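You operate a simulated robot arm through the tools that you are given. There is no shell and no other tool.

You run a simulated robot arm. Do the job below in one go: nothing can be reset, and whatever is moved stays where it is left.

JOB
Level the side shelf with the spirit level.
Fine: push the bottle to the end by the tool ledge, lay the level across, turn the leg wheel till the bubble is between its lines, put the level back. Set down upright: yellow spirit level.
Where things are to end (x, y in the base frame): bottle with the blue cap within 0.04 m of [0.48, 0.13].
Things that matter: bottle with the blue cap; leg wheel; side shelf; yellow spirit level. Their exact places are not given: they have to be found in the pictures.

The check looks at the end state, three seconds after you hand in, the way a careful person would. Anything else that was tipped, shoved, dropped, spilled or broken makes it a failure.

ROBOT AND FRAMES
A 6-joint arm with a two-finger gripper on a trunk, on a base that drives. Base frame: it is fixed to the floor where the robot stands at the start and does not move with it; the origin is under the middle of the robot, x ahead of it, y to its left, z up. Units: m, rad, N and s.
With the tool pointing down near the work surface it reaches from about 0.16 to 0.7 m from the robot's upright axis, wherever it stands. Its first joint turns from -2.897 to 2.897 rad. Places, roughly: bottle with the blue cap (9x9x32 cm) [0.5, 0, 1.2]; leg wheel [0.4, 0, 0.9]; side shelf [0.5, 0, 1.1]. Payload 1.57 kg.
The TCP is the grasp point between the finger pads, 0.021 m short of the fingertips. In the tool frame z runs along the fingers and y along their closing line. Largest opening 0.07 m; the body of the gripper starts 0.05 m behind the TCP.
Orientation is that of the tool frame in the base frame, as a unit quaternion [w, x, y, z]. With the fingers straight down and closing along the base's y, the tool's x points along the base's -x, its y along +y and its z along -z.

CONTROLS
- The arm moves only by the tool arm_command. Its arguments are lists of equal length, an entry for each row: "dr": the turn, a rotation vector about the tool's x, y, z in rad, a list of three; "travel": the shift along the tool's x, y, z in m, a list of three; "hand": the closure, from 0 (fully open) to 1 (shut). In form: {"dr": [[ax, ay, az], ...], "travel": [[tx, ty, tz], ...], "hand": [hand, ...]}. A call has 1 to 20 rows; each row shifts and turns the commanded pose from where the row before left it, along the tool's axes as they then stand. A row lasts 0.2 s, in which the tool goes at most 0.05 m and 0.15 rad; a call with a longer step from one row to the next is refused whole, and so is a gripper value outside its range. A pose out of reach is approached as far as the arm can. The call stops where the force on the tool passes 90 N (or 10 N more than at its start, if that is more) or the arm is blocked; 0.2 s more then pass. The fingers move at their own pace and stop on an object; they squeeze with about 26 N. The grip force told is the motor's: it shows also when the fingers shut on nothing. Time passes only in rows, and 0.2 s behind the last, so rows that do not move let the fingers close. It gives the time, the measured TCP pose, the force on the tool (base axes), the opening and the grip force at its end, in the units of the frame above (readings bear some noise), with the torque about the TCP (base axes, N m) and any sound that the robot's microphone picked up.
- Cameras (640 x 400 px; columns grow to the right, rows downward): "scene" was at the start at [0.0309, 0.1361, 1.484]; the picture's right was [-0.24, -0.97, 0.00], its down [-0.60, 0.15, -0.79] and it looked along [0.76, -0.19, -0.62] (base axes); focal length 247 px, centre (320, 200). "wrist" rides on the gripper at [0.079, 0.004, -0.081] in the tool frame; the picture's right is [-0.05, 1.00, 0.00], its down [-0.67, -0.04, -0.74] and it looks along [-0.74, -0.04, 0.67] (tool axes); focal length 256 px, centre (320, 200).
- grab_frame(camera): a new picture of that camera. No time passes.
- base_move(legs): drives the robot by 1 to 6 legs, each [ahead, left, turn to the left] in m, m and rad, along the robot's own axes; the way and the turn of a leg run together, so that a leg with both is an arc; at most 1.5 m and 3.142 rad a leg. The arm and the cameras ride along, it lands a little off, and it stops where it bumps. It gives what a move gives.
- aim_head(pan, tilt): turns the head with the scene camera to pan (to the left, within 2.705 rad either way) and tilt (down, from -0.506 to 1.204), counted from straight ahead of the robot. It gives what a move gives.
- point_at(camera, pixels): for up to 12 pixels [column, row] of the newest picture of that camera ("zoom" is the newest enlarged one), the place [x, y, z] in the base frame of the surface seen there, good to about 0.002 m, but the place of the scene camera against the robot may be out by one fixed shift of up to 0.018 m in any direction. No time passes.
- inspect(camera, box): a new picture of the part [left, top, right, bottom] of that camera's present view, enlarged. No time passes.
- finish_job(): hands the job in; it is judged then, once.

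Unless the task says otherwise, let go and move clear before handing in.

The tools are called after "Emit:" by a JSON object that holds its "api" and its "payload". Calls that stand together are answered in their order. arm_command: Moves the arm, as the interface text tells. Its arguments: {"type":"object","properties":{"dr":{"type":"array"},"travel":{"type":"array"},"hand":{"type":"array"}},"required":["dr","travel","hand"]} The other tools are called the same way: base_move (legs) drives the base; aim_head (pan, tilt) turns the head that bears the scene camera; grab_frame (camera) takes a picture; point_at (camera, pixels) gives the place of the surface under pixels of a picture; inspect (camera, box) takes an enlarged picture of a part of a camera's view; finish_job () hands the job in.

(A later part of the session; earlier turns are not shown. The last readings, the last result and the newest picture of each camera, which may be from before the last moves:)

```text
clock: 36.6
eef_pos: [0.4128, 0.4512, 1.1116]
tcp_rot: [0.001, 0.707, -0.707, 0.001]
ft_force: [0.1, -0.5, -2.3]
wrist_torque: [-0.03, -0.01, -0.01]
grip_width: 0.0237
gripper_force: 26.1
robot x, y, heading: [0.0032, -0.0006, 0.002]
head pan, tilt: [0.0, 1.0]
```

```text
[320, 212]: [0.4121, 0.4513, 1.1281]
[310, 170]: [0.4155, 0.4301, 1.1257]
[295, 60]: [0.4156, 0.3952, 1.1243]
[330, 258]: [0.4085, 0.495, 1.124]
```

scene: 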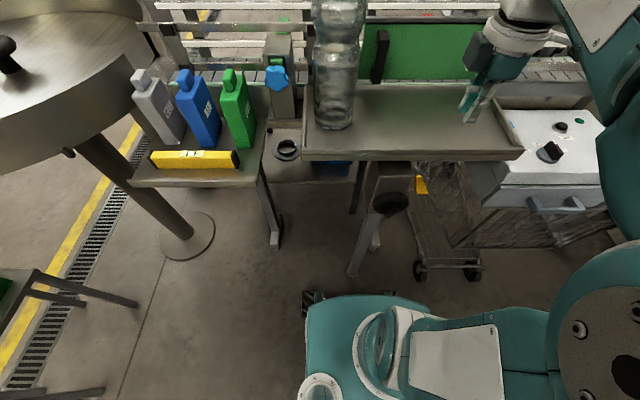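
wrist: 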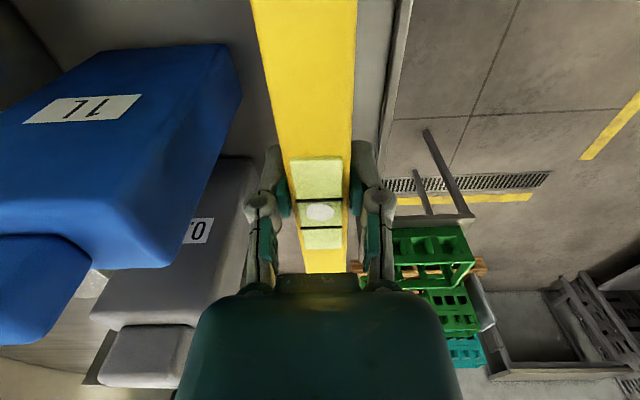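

The level is held firmly now: its top sits at TCP+0.0125 and there's about -2 N of weight on the tool. I'll raise it, draw back, and carry it right in front of the bottle.

Emit:
{"api": "arm_command", "payload": {"dr": [[0, 0, 0], [0, 0, 0], [0, 0, 0], [0, 0, 0], [0, 0, 0], [0, 0, 0], [0, 0, 0], [0, 0, 0], [0, 0, 0], [0, 0, 0], [0, 0, 0], [0, 0, 0], [0, 0, 0], [0, 0, 0], [0, 0, 0], [0, 0, 0], [0, 0, 0], [0, 0, 0], [0, 0, 0], [0, 0, 0]], "travel": [[0, 0, -0.02], [0, 0, -0.035], [0, 0, -0.035], [0, 0, -0.02], [0, 0.035, 0], [0, 0.035, 0], [0.02, 0, 0], [0.04, 0, 0], [0.04, 0, 0], [0.04, 0, 0], [0.04, 0, 0], [0.04, 0, 0], [0.04, 0, 0], [0.04, 0, 0], [0.04, 0, 0], [0.04, 0, 0], [0.04, 0, 0], [0.04, 0, 0], [0.04, 0, 0], [0.03, 0, 0]], "hand": [1, 1, 1, 1, 1, 1, 1, 1, 1, 1, 1, 1, 1, 1, 1, 1, 1, 1, 1, 1]}}

Emit:
{"api": "grab_frame", "payload": {"camera": "scene"}}

Emit:
{"api": "grab_frame", "payload": {"camera": "wrist"}}

```text
clock: 40.8
eef_pos: [0.3416, -0.084, 1.2223]
tcp_rot: [0.0, 0.707, -0.707, 0.0]
ft_force: [-0.3, 0.4, -1.7]
wrist_torque: [-0.02, 0.0, -0.02]
grip_width: 0.0238
gripper_force: 25.8
robot x, y, heading: [0.0003, -0.0029, -0.002]
head pan, tilt: [0.0, 1.0]
```

```text
taken
```

scene: 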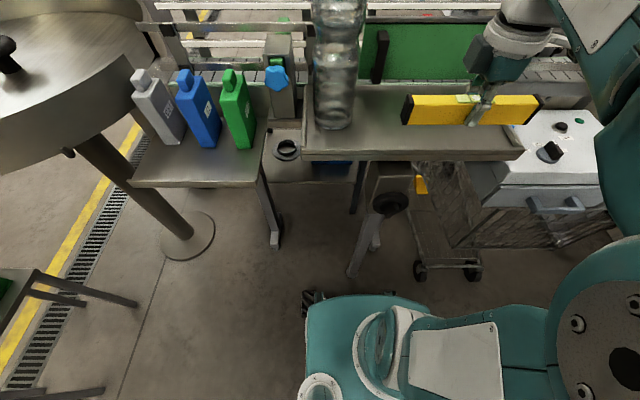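

```text
taken
```

wrist: 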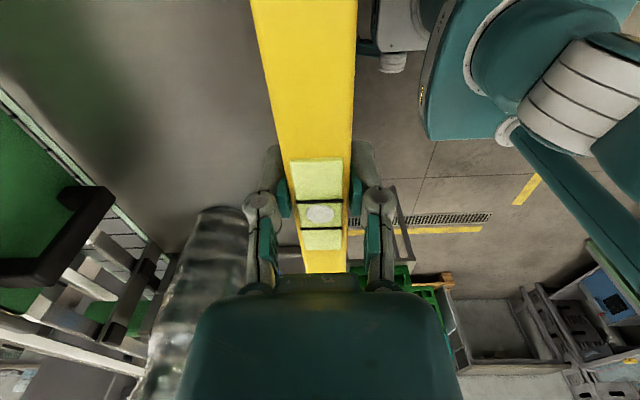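

The level is still centred in the grip, and the bottle is clear to its left. I'll move over the shelf and go down to just above the floor.

Emit:
{"api": "arm_command", "payload": {"dr": [[0, 0, 0], [0, 0, 0], [0, 0, 0], [0, 0, 0], [0, 0, 0], [0, 0, 0], [0, 0, 0], [0, 0, 0], [0, 0, 0]], "travel": [[0, -0.025, 0], [0, -0.035, 0], [0, -0.035, 0], [0, -0.025, 0], [0, 0, 0.025], [0, 0, 0.03], [0, 0, 0.025], [0, 0, 0.015], [0, 0, 0]], "hand": [1, 1, 1, 1, 1, 1, 1, 1, 1]}}

Emit:
{"api": "grab_frame", "payload": {"camera": "scene"}}

Emit:
{"api": "grab_frame", "payload": {"camera": "wrist"}}

```text
clock: 42.8
eef_pos: [0.4618, -0.0791, 1.126]
tcp_rot: [0.0, 0.708, -0.706, 0.001]
ft_force: [0.5, -0.1, -1.3]
wrist_torque: [-0.02, 0.01, -0.04]
grip_width: 0.0234
gripper_force: 25.8
robot x, y, heading: [-0.0011, -0.001, 0.001]
head pan, tilt: [0.0, 1.0]
```

```text
taken
```

scene: 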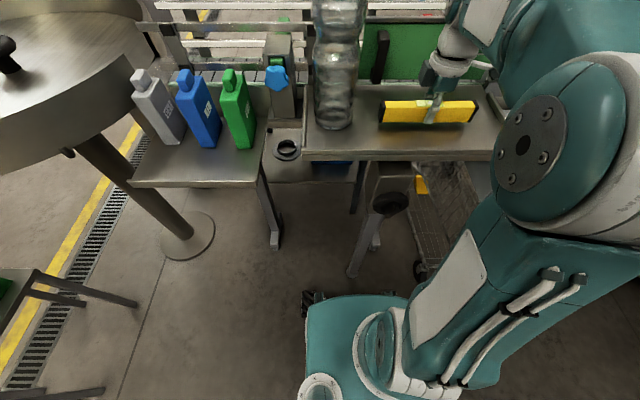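

```text
taken
```

wrist: 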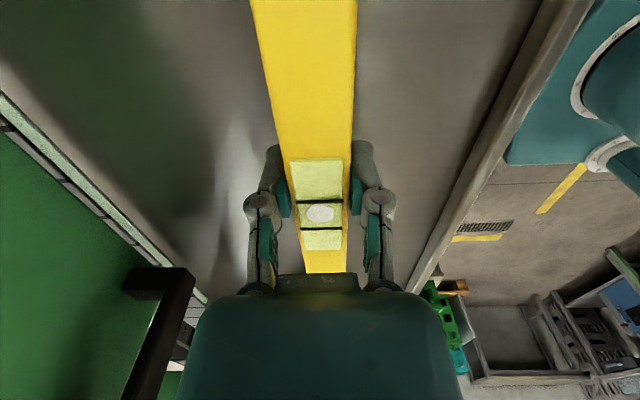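

The level hangs about 1 cm above the shelf floor. I'll lower it in 2–3 mm steps and watch for contact.

Emit:
{"api": "arm_command", "payload": {"dr": [[0, 0, 0], [0, 0, 0], [0, 0, 0], [0, 0, 0]], "travel": [[0, 0, 0.003], [0, 0, 0.003], [0, 0, 0.002], [0, 0, 0]], "hand": [1, 1, 1, 1]}}

```text
clock: 43.8
eef_pos: [0.4624, -0.0797, 1.1191]
tcp_rot: [0.0, -0.707, 0.707, 0.0]
ft_force: [0.4, 0.4, -2.2]
wrist_torque: [-0.01, 0.0, -0.01]
grip_width: 0.0238
gripper_force: 26.1
robot x, y, heading: [-0.0002, -0.0018, -0.003]
head pan, tilt: [0.0, 1.0]
```

Emit:
{"api": "arm_command", "payload": {"dr": [[0, 0, 0], [0, 0, 0], [0, 0, 0]], "travel": [[0, 0, 0.002], [0, 0, 0.0015], [0, 0, 0]], "hand": [1, 1, 1]}}

Emit:
{"api": "grab_frame", "payload": {"camera": "wrist"}}

Emit:
{"api": "point_at", "payload": {"camera": "wrist", "pixels": [[310, 170], [295, 60], [330, 258], [240, 60], [420, 80]]}}

```text
clock: 44.6
eef_pos: [0.4623, -0.0786, 1.1148]
tcp_rot: [0.001, 0.707, -0.707, 0.001]
ft_force: [0.2, 0.5, -0.7]
wrist_torque: [0.14, -0.01, -0.05]
grip_width: 0.0235
gripper_force: 25.8
robot x, y, heading: [-0.0011, 0.0026, 0.003]
head pan, tilt: [0.0, 1.0]
```

```text
taken
```

wrist: 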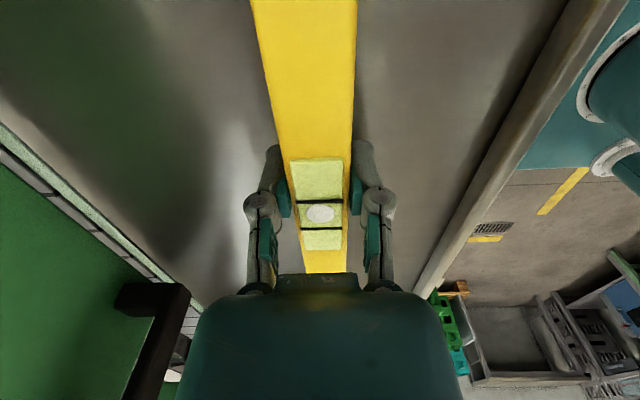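

```text
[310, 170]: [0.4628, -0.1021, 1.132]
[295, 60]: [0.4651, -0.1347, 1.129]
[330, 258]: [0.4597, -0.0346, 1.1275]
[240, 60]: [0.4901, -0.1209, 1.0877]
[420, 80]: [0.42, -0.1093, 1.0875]
```

The weight reading fell and a 0.14 N·m torque appeared about x, so one end has just touched. I'll lower 1 mm more and open the fingers gently.

Emit:
{"api": "arm_command", "payload": {"dr": [[0, 0, 0], [0, 0, 0], [0, 0, 0], [0, 0, 0], [0, 0, 0], [0, 0, 0], [0, 0, 0], [0, 0, 0], [0, 0, 0], [0, 0, 0]], "travel": [[0, 0, 0.001], [0, 0, 0], [0, 0, 0], [0, 0, 0], [0, 0, 0], [0, 0, -0.01], [0, 0, -0.03], [0, 0, -0.04], [0, 0, -0.04], [0, 0, 0]], "hand": [1, 0.6, 0.5, 0.4, 0.25, 0.25, 0.25, 0.25, 0.25, 0.25]}}

Emit:
{"api": "grab_frame", "payload": {"camera": "wrist"}}

Emit:
{"api": "inspect", "payload": {"camera": "wrist", "box": [250, 60, 370, 200]}}

Emit:
{"api": "grab_frame", "payload": {"camera": "scene"}}

```text
clock: 46.8
eef_pos: [0.4625, -0.0772, 1.232]
tcp_rot: [-0.001, -0.706, 0.708, 0.0]
ft_force: [-0.4, 0.3, -0.4]
wrist_torque: [0.0, 0.01, -0.01]
grip_width: 0.0527
gripper_force: 0.1
robot x, y, heading: [0.0003, -0.0009, 0.001]
head pan, tilt: [0.0, 1.0]
```

```text
taken
```

wrist: 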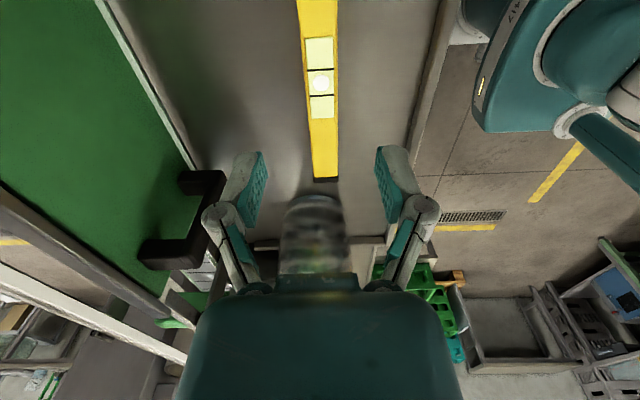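

```text
2.86 times, centred on (310, 130) of wrist
```

zoom: 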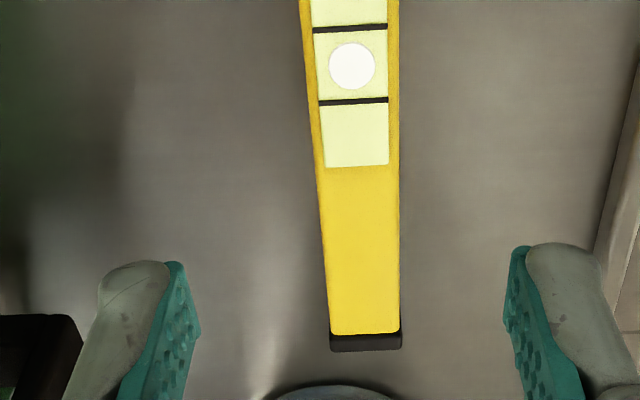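

```text
taken
```

scene: 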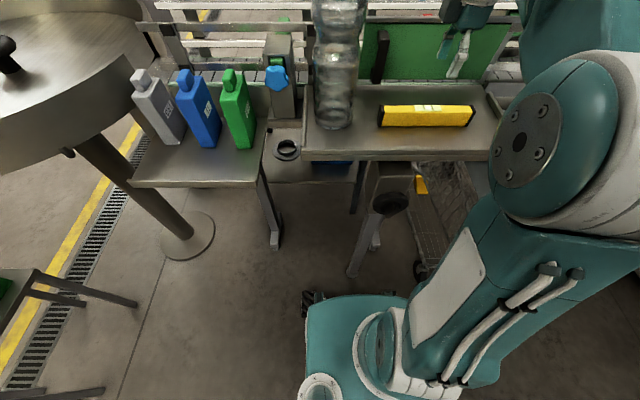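

The level stands on the shelf, and the bubble appears near the middle of its lines in the zoom at (352,65). I'll let a moment pass for it to settle and look closer, from both cameras.

Emit:
{"api": "arm_command", "payload": {"dr": [[0, 0, 0], [0, 0, 0], [0, 0, 0], [0, 0, 0], [0, 0, 0]], "travel": [[0, 0, 0], [0, 0, 0], [0, 0, 0], [0, 0, 0], [0, 0, 0]], "hand": [0.25, 0.25, 0.25, 0.25, 0.25]}}

Emit:
{"api": "inspect", "payload": {"camera": "wrist", "box": [280, 30, 360, 130]}}

Emit:
{"api": "inspect", "payload": {"camera": "scene", "box": [395, 90, 459, 130]}}

```text
clock: 48.0
eef_pos: [0.4626, -0.076, 1.2317]
tcp_rot: [0.0, -0.707, 0.707, 0.0]
ft_force: [-0.1, 0.2, -0.4]
wrist_torque: [-0.02, 0.01, 0.0]
grip_width: 0.0525
gripper_force: 0.2
robot x, y, heading: [-0.0026, -0.0021, -0.004]
head pan, tilt: [0.0, 1.0]
```

```text
4.00 times, centred on (320, 80) of wrist
```

zoom: 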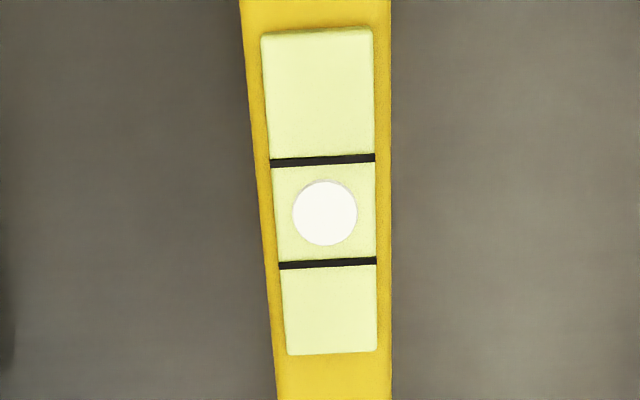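

```text
10.00 times, centred on (427, 110) of scene
```

zoom: 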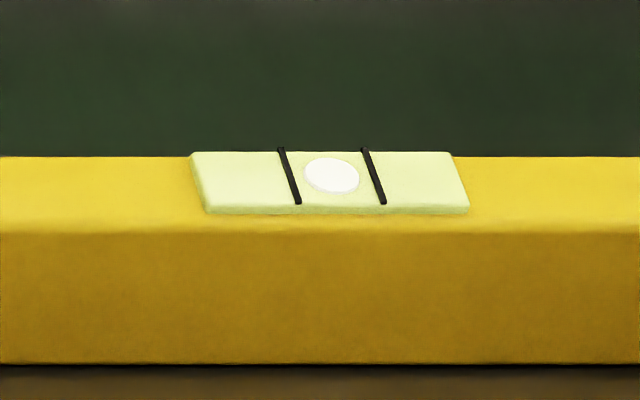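

The bubble is centred along y, so any tilt should be front-to-back, which fits a single leg at the front middle. I'll sample the shelf floor with the wrist camera for slope along x.

Emit:
{"api": "point_at", "payload": {"camera": "wrist", "pixels": [[150, 20], [180, 80], [210, 120], [160, 60], [200, 30], [240, 60], [270, 100], [360, 40], [400, 40], [420, 60], [400, 100], [370, 140]]}}

Emit:
{"api": "point_at", "payload": {"camera": "scene", "pixels": [[340, 148], [370, 148], [420, 147], [470, 147], [370, 95], [400, 95], [440, 95], [480, 95], [310, 90], [370, 120], [485, 120], [310, 120]]}}

```text
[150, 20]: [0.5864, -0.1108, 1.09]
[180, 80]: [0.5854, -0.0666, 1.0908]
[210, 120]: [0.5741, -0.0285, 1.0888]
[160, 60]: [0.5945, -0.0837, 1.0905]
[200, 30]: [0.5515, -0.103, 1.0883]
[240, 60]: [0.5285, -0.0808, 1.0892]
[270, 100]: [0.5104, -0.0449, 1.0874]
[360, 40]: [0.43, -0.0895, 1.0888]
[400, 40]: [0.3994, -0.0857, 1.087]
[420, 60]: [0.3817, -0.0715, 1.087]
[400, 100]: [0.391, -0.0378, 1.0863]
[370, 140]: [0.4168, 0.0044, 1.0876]
```

```text
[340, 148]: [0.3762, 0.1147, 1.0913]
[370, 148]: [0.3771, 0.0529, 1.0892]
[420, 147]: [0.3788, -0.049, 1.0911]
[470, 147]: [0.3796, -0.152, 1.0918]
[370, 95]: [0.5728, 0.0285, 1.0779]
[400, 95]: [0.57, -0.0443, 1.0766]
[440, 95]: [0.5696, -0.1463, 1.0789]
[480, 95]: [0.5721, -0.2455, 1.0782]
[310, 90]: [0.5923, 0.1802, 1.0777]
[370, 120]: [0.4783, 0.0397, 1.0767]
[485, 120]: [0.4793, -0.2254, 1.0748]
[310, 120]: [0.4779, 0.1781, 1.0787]
```

The floor rises from z≈1.0865 at x 0.39 to 1.0905 at x 0.585: a tilt of about 0.02 rad, front low. So the level has to lie across the shelf's depth, along x. I'll find the back edge to see how much room there is.

Emit:
{"api": "point_at", "payload": {"camera": "wrist", "pixels": [[130, 40], [125, 40], [120, 40], [135, 50], [160, 100], [155, 100], [150, 100], [430, 60], [434, 60], [438, 60], [442, 60], [426, 60]]}}

Emit:
{"api": "inspect", "payload": {"camera": "wrist", "box": [80, 0, 240, 120]}}

```text
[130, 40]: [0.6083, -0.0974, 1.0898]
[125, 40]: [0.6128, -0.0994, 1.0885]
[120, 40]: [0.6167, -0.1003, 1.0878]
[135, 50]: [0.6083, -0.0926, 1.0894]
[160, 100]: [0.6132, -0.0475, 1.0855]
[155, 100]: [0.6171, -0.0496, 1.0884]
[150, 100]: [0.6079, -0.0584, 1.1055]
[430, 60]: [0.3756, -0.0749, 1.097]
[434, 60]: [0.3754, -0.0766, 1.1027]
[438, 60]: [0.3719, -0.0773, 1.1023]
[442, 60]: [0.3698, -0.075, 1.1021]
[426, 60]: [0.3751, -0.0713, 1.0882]
```

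```text
3.33 times, centred on (160, 60) of wrist
```

zoom: 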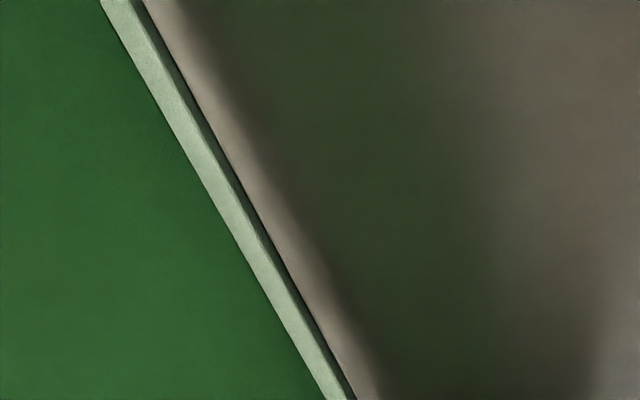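

The inside runs from x 0.376 to about 0.61, so the 0.20 m level fits along x if centred near 0.492. I'll regrip the level where it stands and lift it.

Emit:
{"api": "arm_command", "payload": {"dr": [[0, 0, 0], [0, 0, 0], [0, 0, 0], [0, 0, 0], [0, 0, 0], [0, 0, 0], [0, 0, 0], [0, 0, 0], [0, 0, 0], [0, 0, 0], [0, 0, 0], [0, 0, 0], [0, 0, 0], [0, 0, 0], [0, 0, 0], [0, 0, 0]], "travel": [[0.001, 0, 0.04], [0, 0, 0.04], [0, 0, 0.025], [0, 0, 0.013], [0, 0, 0], [0, 0, 0], [0, 0, 0], [0, 0, 0], [0, 0, 0], [0, 0, 0], [0, 0, -0.004], [0, 0, -0.01], [0, 0, -0.015], [0, 0, -0.02], [0, 0, -0.02], [0, 0, 0]], "hand": [0.25, 0.25, 0.25, 0.25, 0.25, 1, 1, 1, 1, 1, 1, 1, 1, 1, 1, 1]}}

Emit:
{"api": "grab_frame", "payload": {"camera": "wrist"}}

Emit:
{"api": "point_at", "payload": {"camera": "wrist", "pixels": [[310, 170], [295, 60], [330, 258], [320, 212]]}}

```text
clock: 51.4
eef_pos: [0.4632, -0.0821, 1.1846]
tcp_rot: [0.0, 0.707, -0.707, 0.0]
ft_force: [0.0, -1.1, -1.1]
wrist_torque: [0.02, 0.01, 0.02]
grip_width: 0.0237
gripper_force: 25.7
robot x, y, heading: [0.0011, -0.0008, 0.003]
head pan, tilt: [0.0, 1.0]
```

```text
taken
```

wrist: 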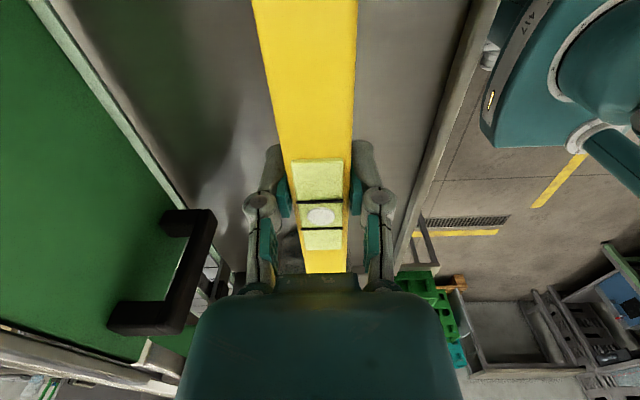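

```text
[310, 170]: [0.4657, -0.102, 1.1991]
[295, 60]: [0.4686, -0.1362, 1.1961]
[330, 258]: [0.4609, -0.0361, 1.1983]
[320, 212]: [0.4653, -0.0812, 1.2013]
```

Held again, top at TCP+0.0125. I'll turn it 90° about the vertical in the air so it lies along x, and centre it at x≈0.492.

Emit:
{"api": "arm_command", "payload": {"dr": [[0, 0, 0.1428], [0, 0, 0.1428], [0, 0, 0.1428], [0, 0, 0.1428], [0, 0, 0.1428], [0, 0, 0.1428], [0, 0, 0.1428], [0, 0, 0.1428], [0, 0, 0.1428], [0, 0, 0.1428], [0, 0, 0.1428], [0, 0, 0], [0, 0, 0], [0, 0, 0]], "travel": [[0, 0, 0], [0, 0, 0], [0, 0, 0], [0, 0, 0], [0, 0, 0], [0, 0, 0], [0, 0, 0], [0, 0, 0], [0, 0, 0], [0, 0, 0], [0, 0, 0], [-0.0145, 0, 0], [-0.0135, 0, 0], [0, 0, 0]], "hand": [1, 1, 1, 1, 1, 1, 1, 1, 1, 1, 1, 1, 1, 1]}}

Emit:
{"api": "grab_frame", "payload": {"camera": "wrist"}}

Emit:
{"api": "grab_frame", "payload": {"camera": "scene"}}

Emit:
{"api": "inspect", "payload": {"camera": "scene", "box": [370, 60, 500, 160]}}

```text
clock: 54.4
eef_pos: [0.4906, -0.0806, 1.186]
tcp_rot: [0.0, 0.001, 1.0, 0.0]
ft_force: [-0.2, 0.2, -2.0]
wrist_torque: [0.02, 0.0, -0.01]
grip_width: 0.0238
gripper_force: 25.8
robot x, y, heading: [-0.0031, 0.001, 0.003]
head pan, tilt: [0.0, 1.0]
```

```text
taken
```

wrist: 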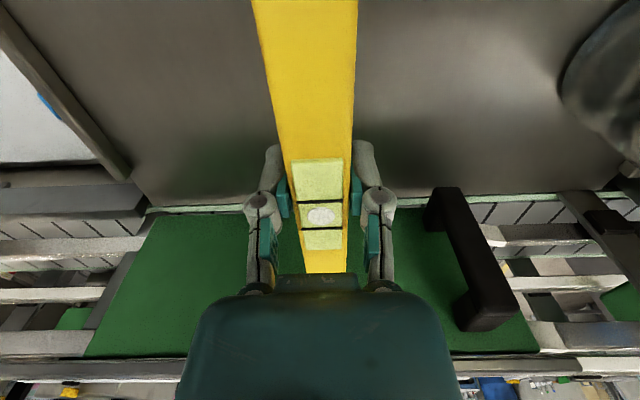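

```text
taken
```

scene: 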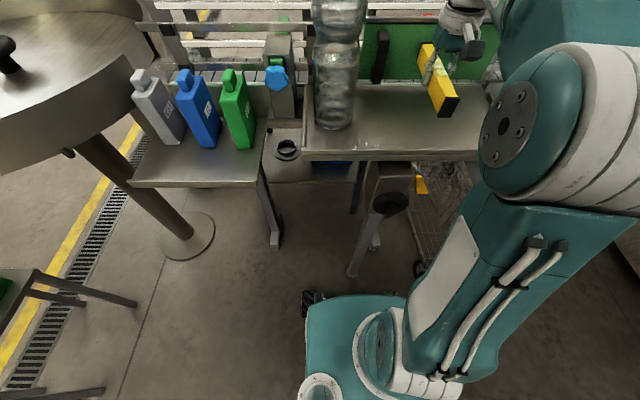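

```text
4.00 times, centred on (435, 110) of scene
```

zoom: 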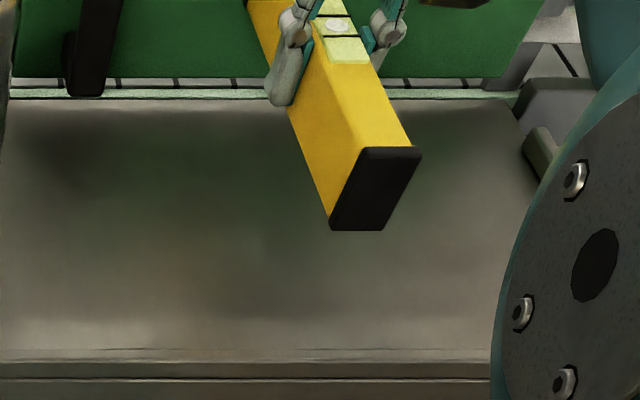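

The level now points along x. I'll check that its ends clear the front rim and the back panel before lowering.

Emit:
{"api": "point_at", "payload": {"camera": "scene", "pixels": [[448, 107], [443, 115], [446, 100], [427, 48], [425, 45]]}}

Emit:
{"api": "point_at", "payload": {"camera": "wrist", "pixels": [[320, 200], [321, 230], [310, 160], [320, 272]]}}

```text
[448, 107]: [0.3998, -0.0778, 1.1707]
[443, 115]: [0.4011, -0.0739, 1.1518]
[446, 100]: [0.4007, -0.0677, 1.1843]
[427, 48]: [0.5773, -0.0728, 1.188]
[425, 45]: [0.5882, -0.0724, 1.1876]
```

```text
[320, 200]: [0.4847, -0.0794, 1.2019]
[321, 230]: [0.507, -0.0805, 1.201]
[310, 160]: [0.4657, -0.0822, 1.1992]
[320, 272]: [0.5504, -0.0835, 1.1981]
```

The level spans about x 0.396–0.596, clear at both ends. I'll lower it to just above the floor.

Emit:
{"api": "arm_command", "payload": {"dr": [[0, 0, 0], [0, 0, 0], [0, 0, 0], [0, 0, 0], [0, 0, 0], [0, 0, 0]], "travel": [[0.002, 0, 0.015], [0, 0, 0.02], [0, 0, 0.015], [0, 0, 0.009], [0, 0, 0.003], [0, 0, 0]], "hand": [1, 1, 1, 1, 1, 1]}}

Emit:
{"api": "arm_command", "payload": {"dr": [[0, 0, 0], [0, 0, 0], [0, 0, 0]], "travel": [[0, 0, 0.002], [0, 0, 0.002], [0, 0, 0]], "hand": [1, 1, 1]}}

```text
clock: 55.8
eef_pos: [0.4872, -0.0807, 1.1219]
tcp_rot: [0.0, 0.0, 1.0, 0.0]
ft_force: [0.5, -0.7, -1.7]
wrist_torque: [-0.04, 0.0, 0.02]
grip_width: 0.0235
gripper_force: 25.9
robot x, y, heading: [0.0035, 0.0035, -0.003]
head pan, tilt: [0.0, 1.0]
```

```text
clock: 56.6
eef_pos: [0.4882, -0.0819, 1.118]
tcp_rot: [0.0, 0.0, 1.0, 0.001]
ft_force: [0.3, -0.3, -1.2]
wrist_torque: [-0.03, 0.01, 0.0]
grip_width: 0.0235
gripper_force: 26.0
robot x, y, heading: [0.0032, -0.0014, -0.0]
head pan, tilt: [0.0, 1.0]
```

No contact yet at TCP z 1.118. I'll go down another 1.5 mm at a time.

Emit:
{"api": "arm_command", "payload": {"dr": [[0, 0, 0], [0, 0, 0]], "travel": [[0, 0, 0.0015], [0, 0, 0]], "hand": [1, 1]}}

Emit:
{"api": "arm_command", "payload": {"dr": [[0, 0, 0], [0, 0, 0]], "travel": [[0, 0, 0.0015], [0, 0, 0]], "hand": [1, 1]}}

```text
clock: 57.2
eef_pos: [0.4886, -0.0814, 1.1159]
tcp_rot: [-0.002, 0.0, 1.0, 0.001]
ft_force: [-0.7, 0.4, -2.0]
wrist_torque: [-0.01, 0.05, 0.01]
grip_width: 0.0235
gripper_force: 26.3
robot x, y, heading: [0.0009, -0.0013, 0.0]
head pan, tilt: [0.0, 1.0]
```

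```text
clock: 57.8
eef_pos: [0.4886, -0.0819, 1.1161]
tcp_rot: [0.001, 0.001, 1.0, 0.0]
ft_force: [0.6, 1.4, 3.8]
wrist_torque: [0.07, -0.52, 0.05]
grip_width: 0.0232
gripper_force: 25.8
robot x, y, heading: [0.0012, -0.0018, 0.004]
head pan, tilt: [0.0, 1.0]
```

It has touched: the force went to +3.8 N with a torque about y from the high rear end. I'll release and rise.

Emit:
{"api": "arm_command", "payload": {"dr": [[0, 0, 0], [0, 0, 0], [0, 0, 0], [0, 0, 0], [0, 0, 0], [0, 0, 0], [0, 0, 0], [0, 0, 0], [0, 0, 0], [0, 0, 0]], "travel": [[0, 0, 0], [0, 0, 0], [0, 0, 0], [0, 0, 0], [0, 0, -0.01], [0, 0, -0.03], [0, 0, -0.04], [0, 0, -0.03], [0, 0, 0], [0, 0, 0]], "hand": [0.62, 0.55, 0.4, 0.25, 0.25, 0.25, 0.25, 0.25, 0.25, 0.25]}}

Emit:
{"api": "grab_frame", "payload": {"camera": "wrist"}}

Emit:
{"api": "inspect", "payload": {"camera": "wrist", "box": [280, 30, 360, 130]}}

Emit:
{"api": "grab_frame", "payload": {"camera": "scene"}}

```text
clock: 60.0
eef_pos: [0.4879, -0.0818, 1.2255]
tcp_rot: [-0.001, 0.0, 1.0, 0.0]
ft_force: [-0.2, 0.0, 0.9]
wrist_torque: [-0.02, -0.02, 0.0]
grip_width: 0.0524
gripper_force: 0.1
robot x, y, heading: [-0.0009, 0.0003, 0.003]
head pan, tilt: [0.0, 1.0]
```

```text
taken
```

wrist: 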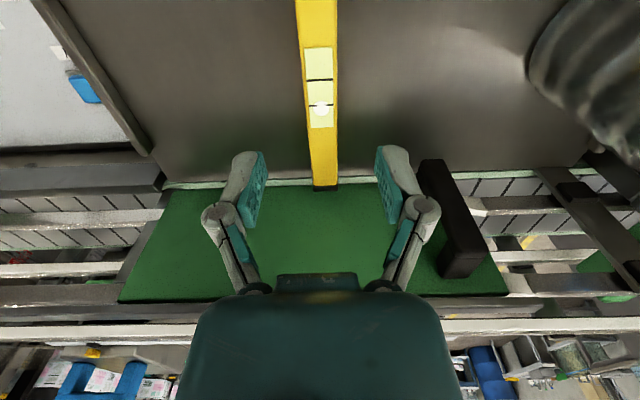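

```text
4.00 times, centred on (320, 80) of wrist
```

zoom: 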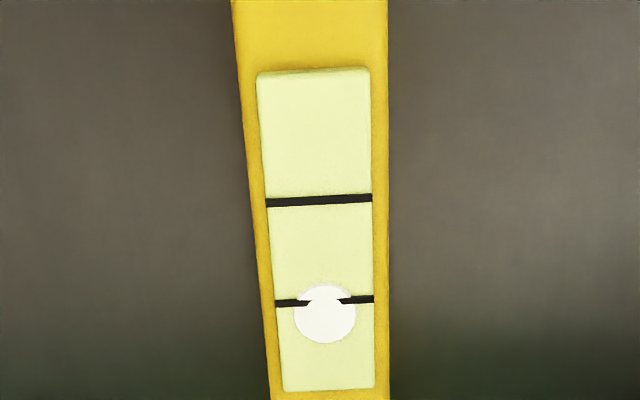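

```text
taken
```

scene: 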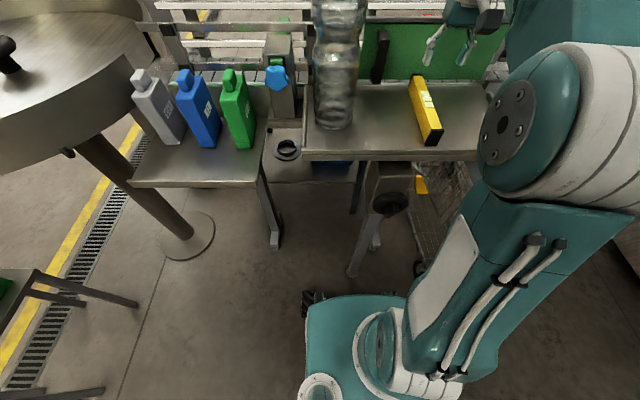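

The bubble sits past the rear line, so the back is high and the front needs raising with the wheel. The wheel faces me low under the front edge, so I'll draw the arm back and look behind the robot before backing up.

Emit:
{"api": "arm_command", "payload": {"dr": [[0, 0, 0], [0, 0, 0], [0, 0, 0], [0, 0, 0], [0, 0, 0], [0, 0, 0]], "travel": [[0.03, 0, -0.01], [0.045, 0, 0], [0.045, 0, 0], [0.045, 0, 0], [0.03, 0, 0], [0, 0, 0]], "hand": [0.25, 0.25, 0.25, 0.25, 0.25, 0.25]}}

Emit:
{"api": "aim_head", "payload": {"pan": 2.6, "tilt": 0.7}}

Emit:
{"api": "grab_frame", "payload": {"camera": "scene"}}

Emit:
{"api": "aim_head", "payload": {"pan": -2.6, "tilt": 0.7}}

Emit:
{"api": "grab_frame", "payload": {"camera": "scene"}}

```text
clock: 61.4
eef_pos: [0.2911, -0.0823, 1.236]
tcp_rot: [-0.001, 0.0, 1.0, 0.0]
ft_force: [0.0, 1.1, -0.6]
wrist_torque: [0.01, 0.03, -0.01]
grip_width: 0.0526
gripper_force: 0.2
robot x, y, heading: [0.0019, -0.0034, 0.002]
head pan, tilt: [0.0, 1.0]
```

```text
clock: 63.8
eef_pos: [0.2904, -0.0823, 1.2373]
tcp_rot: [0.0, 0.0, 1.0, 0.001]
ft_force: [-0.4, 0.3, 0.0]
wrist_torque: [0.0, -0.02, -0.01]
grip_width: 0.0525
gripper_force: 0.2
robot x, y, heading: [-0.001, -0.0017, 0.001]
head pan, tilt: [2.601, 0.7]
```

```text
taken
```

scene: 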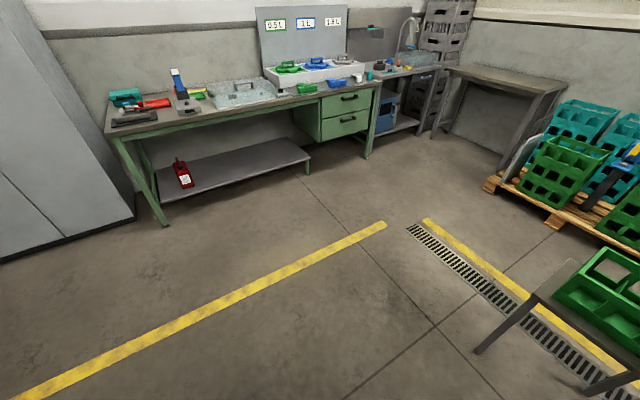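

```text
clock: 67.8
eef_pos: [0.2907, -0.0821, 1.2372]
tcp_rot: [0.0, 0.0, 1.0, 0.0]
ft_force: [-0.3, 0.5, -0.1]
wrist_torque: [-0.01, -0.01, 0.01]
grip_width: 0.0526
gripper_force: 0.0
robot x, y, heading: [0.0019, -0.0008, 0.001]
head pan, tilt: [-2.601, 0.7]
```

```text
taken
```

scene: 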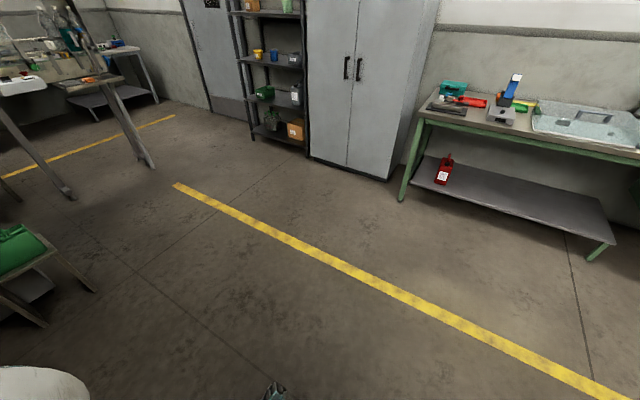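

The floor behind is clear for over a metre. I'll drive straight back about 0.28 m and look at the wheel.

Emit:
{"api": "base_move", "payload": {"legs": [[-0.28, 0, 0]]}}

Emit:
{"api": "aim_head", "payload": {"pan": -0.2, "tilt": 0.75}}

Emit:
{"api": "grab_frame", "payload": {"camera": "scene"}}

Emit:
{"api": "grab_frame", "payload": {"camera": "wrist"}}

```text
clock: 69.8
eef_pos: [0.015, -0.0822, 1.2363]
tcp_rot: [0.0, 0.001, 1.0, 0.0]
ft_force: [-0.2, -0.2, 0.1]
wrist_torque: [-0.03, -0.01, 0.01]
grip_width: 0.0525
gripper_force: 0.0
robot x, y, heading: [-0.2748, 0.0022, -0.006]
head pan, tilt: [-2.601, 0.7]
```

```text
clock: 72.0
eef_pos: [0.0141, -0.0833, 1.2372]
tcp_rot: [0.0, 0.001, 1.0, -0.001]
ft_force: [0.3, 0.5, 0.5]
wrist_torque: [-0.05, 0.02, -0.02]
grip_width: 0.0526
gripper_force: 0.1
robot x, y, heading: [-0.2775, 0.0003, -0.005]
head pan, tilt: [-0.201, 0.75]
```

```text
taken
```

scene: 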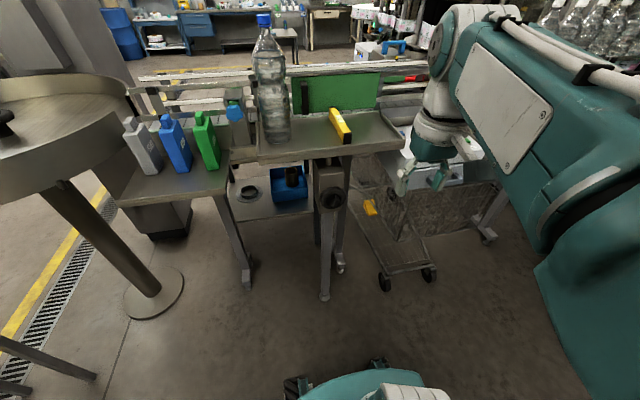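

```text
taken
```

wrist: 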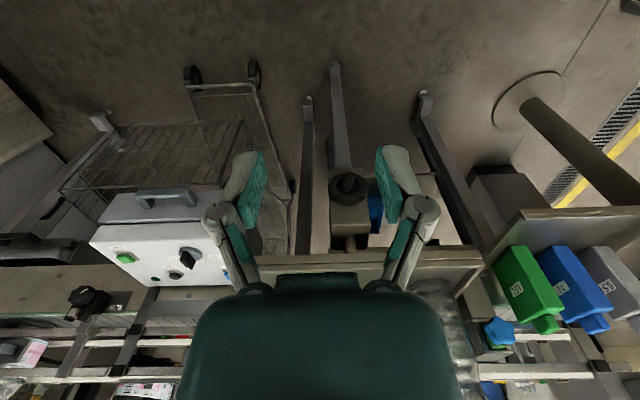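

The bottle and level stand fine, and the wheel is at scene (332,198) and wrist (349,185). I'll zoom in and measure it.

Emit:
{"api": "inspect", "payload": {"camera": "scene", "box": [300, 175, 364, 215]}}

Emit:
{"api": "point_at", "payload": {"camera": "scene", "pixels": [[320, 197], [345, 197], [332, 186], [332, 208], [332, 198], [335, 200], [326, 178], [330, 194]]}}

Emit:
{"api": "inspect", "payload": {"camera": "wrist", "box": [310, 160, 390, 210]}}

Emit:
{"api": "point_at", "payload": {"camera": "wrist", "pixels": [[330, 187], [349, 186], [349, 175], [365, 187], [349, 198], [349, 181], [335, 205]]}}

```text
10.00 times, centred on (332, 195) of scene
```

zoom: 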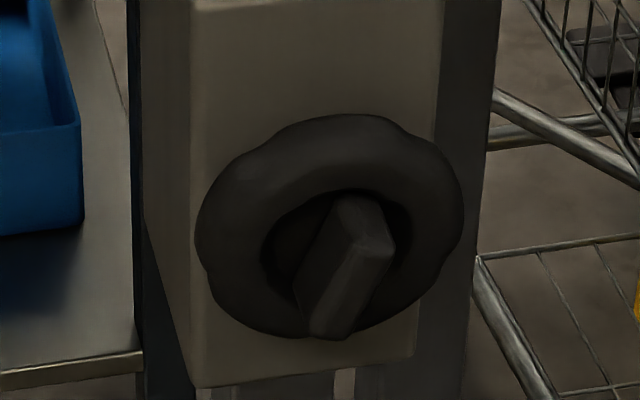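

```text
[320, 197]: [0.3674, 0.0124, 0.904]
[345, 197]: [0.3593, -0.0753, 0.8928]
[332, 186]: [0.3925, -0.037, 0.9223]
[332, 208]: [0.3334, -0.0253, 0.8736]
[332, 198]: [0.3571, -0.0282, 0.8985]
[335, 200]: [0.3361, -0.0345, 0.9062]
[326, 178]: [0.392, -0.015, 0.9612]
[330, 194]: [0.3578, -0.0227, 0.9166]
```

```text
8.00 times, centred on (350, 185) of wrist
```

zoom: 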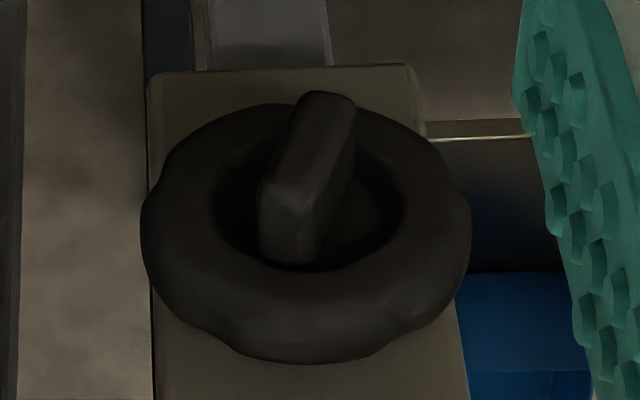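

```text
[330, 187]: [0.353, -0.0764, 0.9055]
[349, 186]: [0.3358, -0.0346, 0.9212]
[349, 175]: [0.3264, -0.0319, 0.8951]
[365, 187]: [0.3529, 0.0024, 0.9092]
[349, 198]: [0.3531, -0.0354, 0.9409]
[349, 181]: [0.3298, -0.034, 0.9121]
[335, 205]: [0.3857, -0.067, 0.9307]
```

The wheel ring is about 8.4 cm across, centred near y -0.037, z 0.91. A grip bar stands out to x≈0.327, nearly upright and leaning a little to the right at the top. I'll move ahead a bit and tilt the tool to point straight forward (+x).

Emit:
{"api": "arm_command", "payload": {"dr": [[0, 0, 0], [0, 0, 0], [0, 0, 0], [0, -0.1428, 0], [0, -0.1428, 0], [0, -0.1428, 0], [0, -0.1428, 0], [0, -0.1428, 0], [0, -0.1428, 0], [0, -0.1428, 0], [0, -0.1428, 0], [0, -0.1428, 0], [0, -0.1428, 0], [0, -0.1428, 0], [0, 0, 0]], "travel": [[-0.04, 0, 0.03], [-0.04, 0, 0.03], [-0.04, 0, 0.03], [0, 0, 0], [0, 0, 0], [0, 0, 0], [0, 0, 0], [0, 0, 0], [0, 0, 0], [0, 0, 0], [0, 0, 0], [0, 0, 0], [0, 0, 0], [0, 0, 0], [0, 0, 0]], "hand": [0.25, 0.25, 0.25, 0.25, 0.25, 0.25, 0.25, 0.25, 0.25, 0.25, 0.25, 0.25, 0.25, 0.25, 0.25]}}

Emit:
{"api": "grab_frame", "payload": {"camera": "scene"}}

Emit:
{"api": "grab_frame", "payload": {"camera": "wrist"}}

```text
clock: 75.2
eef_pos: [0.1512, -0.0905, 1.1602]
tcp_rot: [0.707, 0.0, 0.707, -0.001]
ft_force: [0.1, 0.5, -0.5]
wrist_torque: [0.01, 0.02, 0.01]
grip_width: 0.0523
gripper_force: 0.0
out of reach, approached as far as the arm can: row 13, 14
robot x, y, heading: [-0.281, -0.0009, 0.004]
head pan, tilt: [-0.201, 0.75]
```

```text
taken
```

scene: 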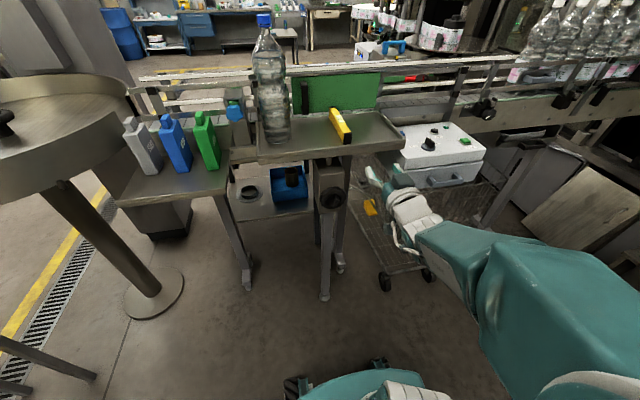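

```text
taken
```

wrist: 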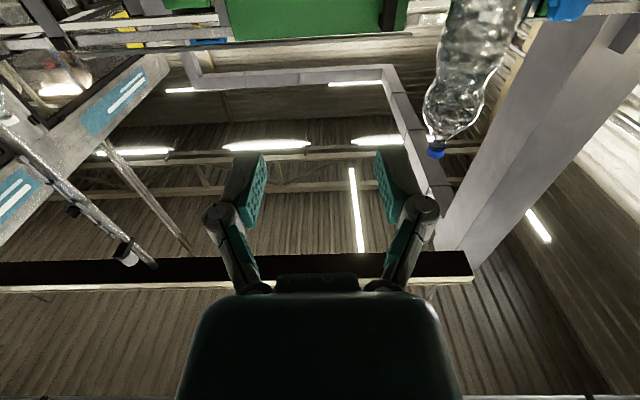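

The tool now points straight ahead at [0.151,-0.090,1.160]. I'll lower it to the wheel's height and line it up in y, still well back from the wheel.

Emit:
{"api": "arm_command", "payload": {"dr": [[0, 0, 0], [0, 0, 0], [0, 0, 0], [0, 0, 0], [0, 0, 0], [0, 0, 0], [0, 0, 0], [0, 0, 0]], "travel": [[0.042, 0.009, 0], [0.042, 0.009, 0], [0.042, 0.009, 0], [0.042, 0.009, 0], [0.042, 0.009, 0], [0.042, 0.009, 0], [0, 0, 0], [0, 0, 0]], "hand": [0.25, 0.25, 0.25, 0.25, 0.25, 0.25, 0.25, 0.25]}}

Emit:
{"api": "grab_frame", "payload": {"camera": "scene"}}

Emit:
{"api": "grab_frame", "payload": {"camera": "wrist"}}

```text
clock: 77.0
eef_pos: [0.2043, -0.0726, 1.0023]
tcp_rot: [0.703, 0.019, 0.711, 0.021]
ft_force: [0.4, -0.5, -0.9]
wrist_torque: [0.0, 0.01, 0.02]
grip_width: 0.0524
gripper_force: 0.0
out of reach, approached as far as the arm can: row 1, 2, 3, 4, 5, 6
robot x, y, heading: [-0.2779, -0.0011, -0.001]
head pan, tilt: [-0.201, 0.75]
```

```text
taken
```

scene: 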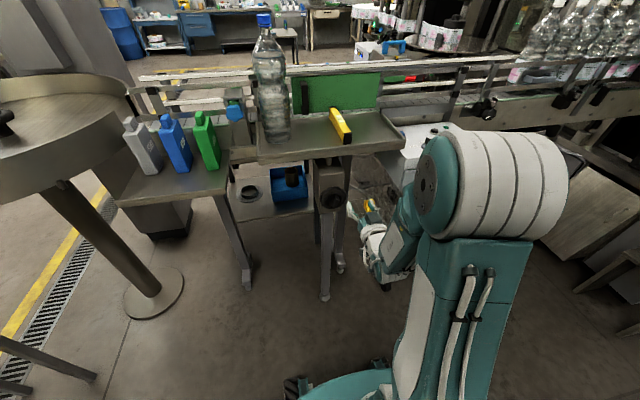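

```text
taken
```

wrist: 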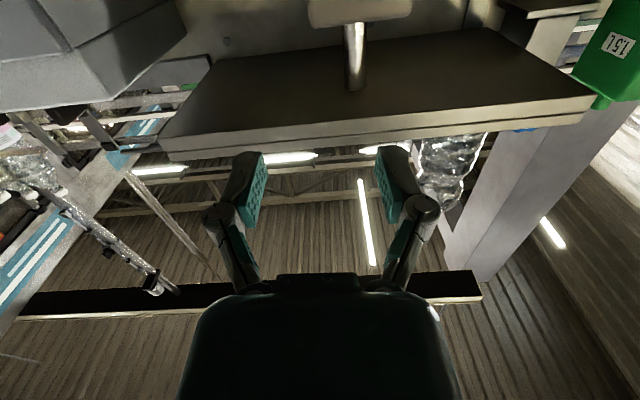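

Reach made the tool drift outward as it went down; it is now at [0.204,-0.073,1.002]. Before going lower I'll measure the bar's lean in a zoomed view of the wheel.

Emit:
{"api": "inspect", "payload": {"camera": "scene", "box": [312, 180, 352, 215]}}

Emit:
{"api": "point_at", "payload": {"camera": "zoom", "pixels": [[350, 215], [370, 225], [390, 240], [365, 250], [350, 280], [340, 320], [330, 345], [320, 300], [375, 270], [360, 300], [345, 350], [310, 330]]}}

```text
11.43 times, centred on (332, 198) of scene
```

zoom: 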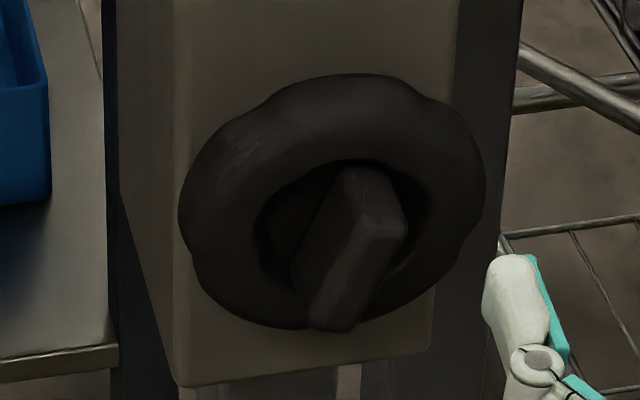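

```text
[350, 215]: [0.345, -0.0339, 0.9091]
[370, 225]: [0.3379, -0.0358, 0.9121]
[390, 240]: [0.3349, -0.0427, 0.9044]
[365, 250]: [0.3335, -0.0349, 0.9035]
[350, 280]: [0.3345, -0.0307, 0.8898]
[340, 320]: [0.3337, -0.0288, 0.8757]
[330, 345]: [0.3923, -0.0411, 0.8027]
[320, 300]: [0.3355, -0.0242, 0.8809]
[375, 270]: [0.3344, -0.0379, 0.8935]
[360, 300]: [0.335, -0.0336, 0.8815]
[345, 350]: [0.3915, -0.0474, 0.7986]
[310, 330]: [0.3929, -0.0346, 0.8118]
```

The bar's face is at true x≈0.329, about 1.5 cm wide and 4 cm long, leaning roughly 18° with its top toward -y. I'll continue down and outward to a standoff in front of it, with a small roll to match.

Emit:
{"api": "arm_command", "payload": {"dr": [[0, 0, 0], [0, 0, 0], [0, 0, 0], [0, -0.006, 0.125], [0, -0.006, 0.125], [0, 0, 0]], "travel": [[0.0323, 0.0105, 0.0187], [0.0323, 0.0105, 0.0187], [0.0323, 0.0105, 0.0187], [0, 0, 0], [0, 0, 0], [0, 0, 0]], "hand": [0.25, 0.25, 0.25, 0.25, 0.25, 0.25]}}

Emit:
{"api": "grab_frame", "payload": {"camera": "scene"}}

Emit:
{"api": "grab_frame", "payload": {"camera": "wrist"}}

```text
clock: 78.4
eef_pos: [0.2669, -0.0892, 0.9296]
tcp_rot: [0.698, 0.105, 0.699, 0.113]
ft_force: [1.3, -0.7, -0.6]
wrist_torque: [0.02, 0.03, 0.03]
grip_width: 0.0527
gripper_force: 0.1
out of reach, approached as far as the arm can: row 1, 2, 3, 5
robot x, y, heading: [-0.2765, -0.0027, -0.003]
head pan, tilt: [-0.201, 0.75]
```

```text
taken
```

scene: 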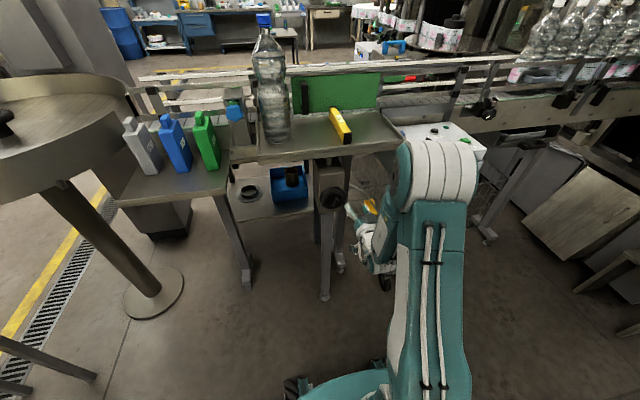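

```text
taken
```

wrist: 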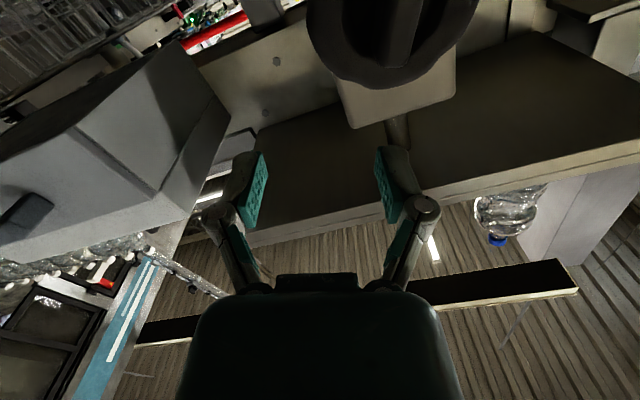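

The arm is folded with its elbow high, and the wrist bend is at its limit, so the robot stands too close. I'll back up another 0.18 m so the forearm can lie flatter.

Emit:
{"api": "base_move", "payload": {"legs": [[-0.18, 0, 0]]}}

Emit:
{"api": "arm_command", "payload": {"dr": [[0, 0, 0], [0, 0, 0], [0, 0, 0], [0, 0, 0], [0, 0, 0]], "travel": [[0, 0.01, 0.03], [0, 0.01, 0.03], [0, 0.01, 0.03], [0, 0.01, 0.03], [0, 0, 0]], "hand": [0.25, 0.25, 0.25, 0.25, 0.25]}}

Emit:
{"api": "grab_frame", "payload": {"camera": "scene"}}

Emit:
{"api": "grab_frame", "payload": {"camera": "wrist"}}

```text
clock: 79.9
eef_pos: [0.0868, -0.0896, 0.9305]
tcp_rot: [0.698, 0.107, 0.699, 0.11]
ft_force: [0.4, -0.4, -0.4]
wrist_torque: [0.01, -0.01, 0.0]
grip_width: 0.0526
gripper_force: 0.1
robot x, y, heading: [-0.4566, 0.005, -0.008]
head pan, tilt: [-0.201, 0.75]
```

```text
clock: 81.1
eef_pos: [0.1984, -0.1021, 0.9469]
tcp_rot: [0.697, 0.101, 0.7, 0.116]
ft_force: [0.6, 0.2, -0.4]
wrist_torque: [-0.02, 0.01, -0.01]
grip_width: 0.0527
gripper_force: 0.0
out of reach, approached as far as the arm can: row 1, 2, 3, 4
robot x, y, heading: [-0.4566, 0.001, -0.007]
head pan, tilt: [-0.201, 0.75]
```

```text
taken
```

scene: 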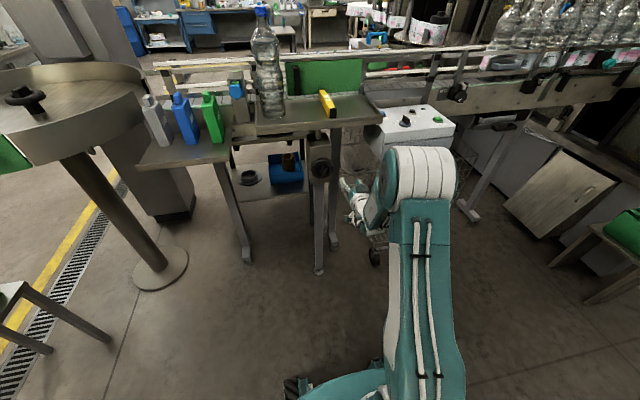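

```text
taken
```

wrist: 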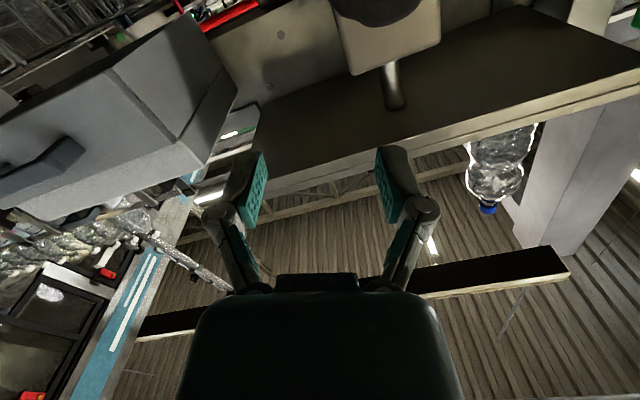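

The tool barely follows in y and z, so I need to understand the arm's posture. I'll measure points along it.

Emit:
{"api": "point_at", "payload": {"camera": "scene", "pixels": [[425, 150], [425, 175], [395, 180], [370, 200], [420, 230], [415, 300], [410, 370], [375, 245], [355, 205], [320, 168]]}}

Emit:
{"api": "inspect", "payload": {"camera": "scene", "box": [300, 130, 480, 280]}}

```text
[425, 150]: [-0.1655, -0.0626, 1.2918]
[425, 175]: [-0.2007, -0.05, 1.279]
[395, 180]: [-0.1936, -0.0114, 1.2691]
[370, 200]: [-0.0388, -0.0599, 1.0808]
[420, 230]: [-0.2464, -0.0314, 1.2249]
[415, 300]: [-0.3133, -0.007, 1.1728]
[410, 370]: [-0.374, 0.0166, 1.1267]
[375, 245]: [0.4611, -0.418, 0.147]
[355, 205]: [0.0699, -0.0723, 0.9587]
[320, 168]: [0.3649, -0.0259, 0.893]
```

```text
2.67 times, centred on (390, 205) of scene
```

zoom: 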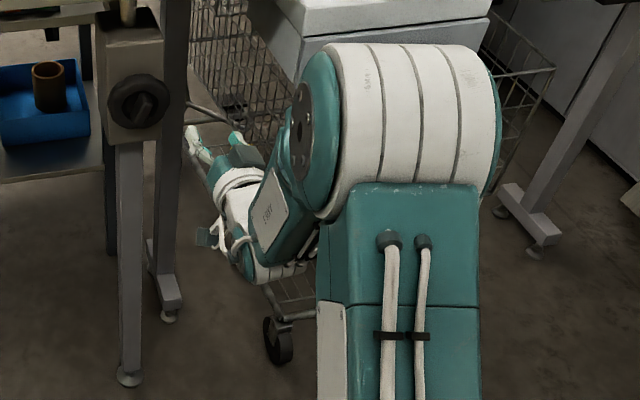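

Shoulder is near z≈1.01 and the links are about 0.36 and 0.38 m. The forearm slopes steeply down, so the wrist can't bend up enough. Near full stretch it flattens, so I'll raise the tool, back up another 0.11 m, and then approach the bar from slightly above.

Emit:
{"api": "arm_command", "payload": {"dr": [[0, 0, 0], [0, 0, 0], [0, 0, -0.1], [0, 0, -0.11], [0, 0, -0.1], [0, 0, 0]], "travel": [[-0.04, 0, 0], [-0.04, 0, 0], [-0.03, 0, 0], [-0.01, 0, 0], [0, 0, 0], [0, 0, 0]], "hand": [0.0, 0.0, 0.0, 0.0, 0.0, 0.0]}}

Emit:
{"api": "base_move", "payload": {"legs": [[-0.11, 0, 0]]}}

```text
clock: 82.5
eef_pos: [0.2003, -0.1388, 1.0592]
tcp_rot: [0.707, -0.003, 0.707, 0.003]
ft_force: [0.0, 0.1, -0.3]
wrist_torque: [-0.02, 0.0, 0.02]
grip_width: 0.0702
gripper_force: 0.1
robot x, y, heading: [-0.4594, 0.0029, -0.009]
head pan, tilt: [-0.201, 0.75]
```

```text
clock: 83.7
eef_pos: [0.0897, -0.1381, 1.0595]
tcp_rot: [0.707, -0.003, 0.707, 0.002]
ft_force: [0.3, 0.0, 0.2]
wrist_torque: [0.01, 0.01, 0.0]
grip_width: 0.0701
gripper_force: 0.0
robot x, y, heading: [-0.5689, 0.0008, -0.005]
head pan, tilt: [-0.201, 0.75]
```

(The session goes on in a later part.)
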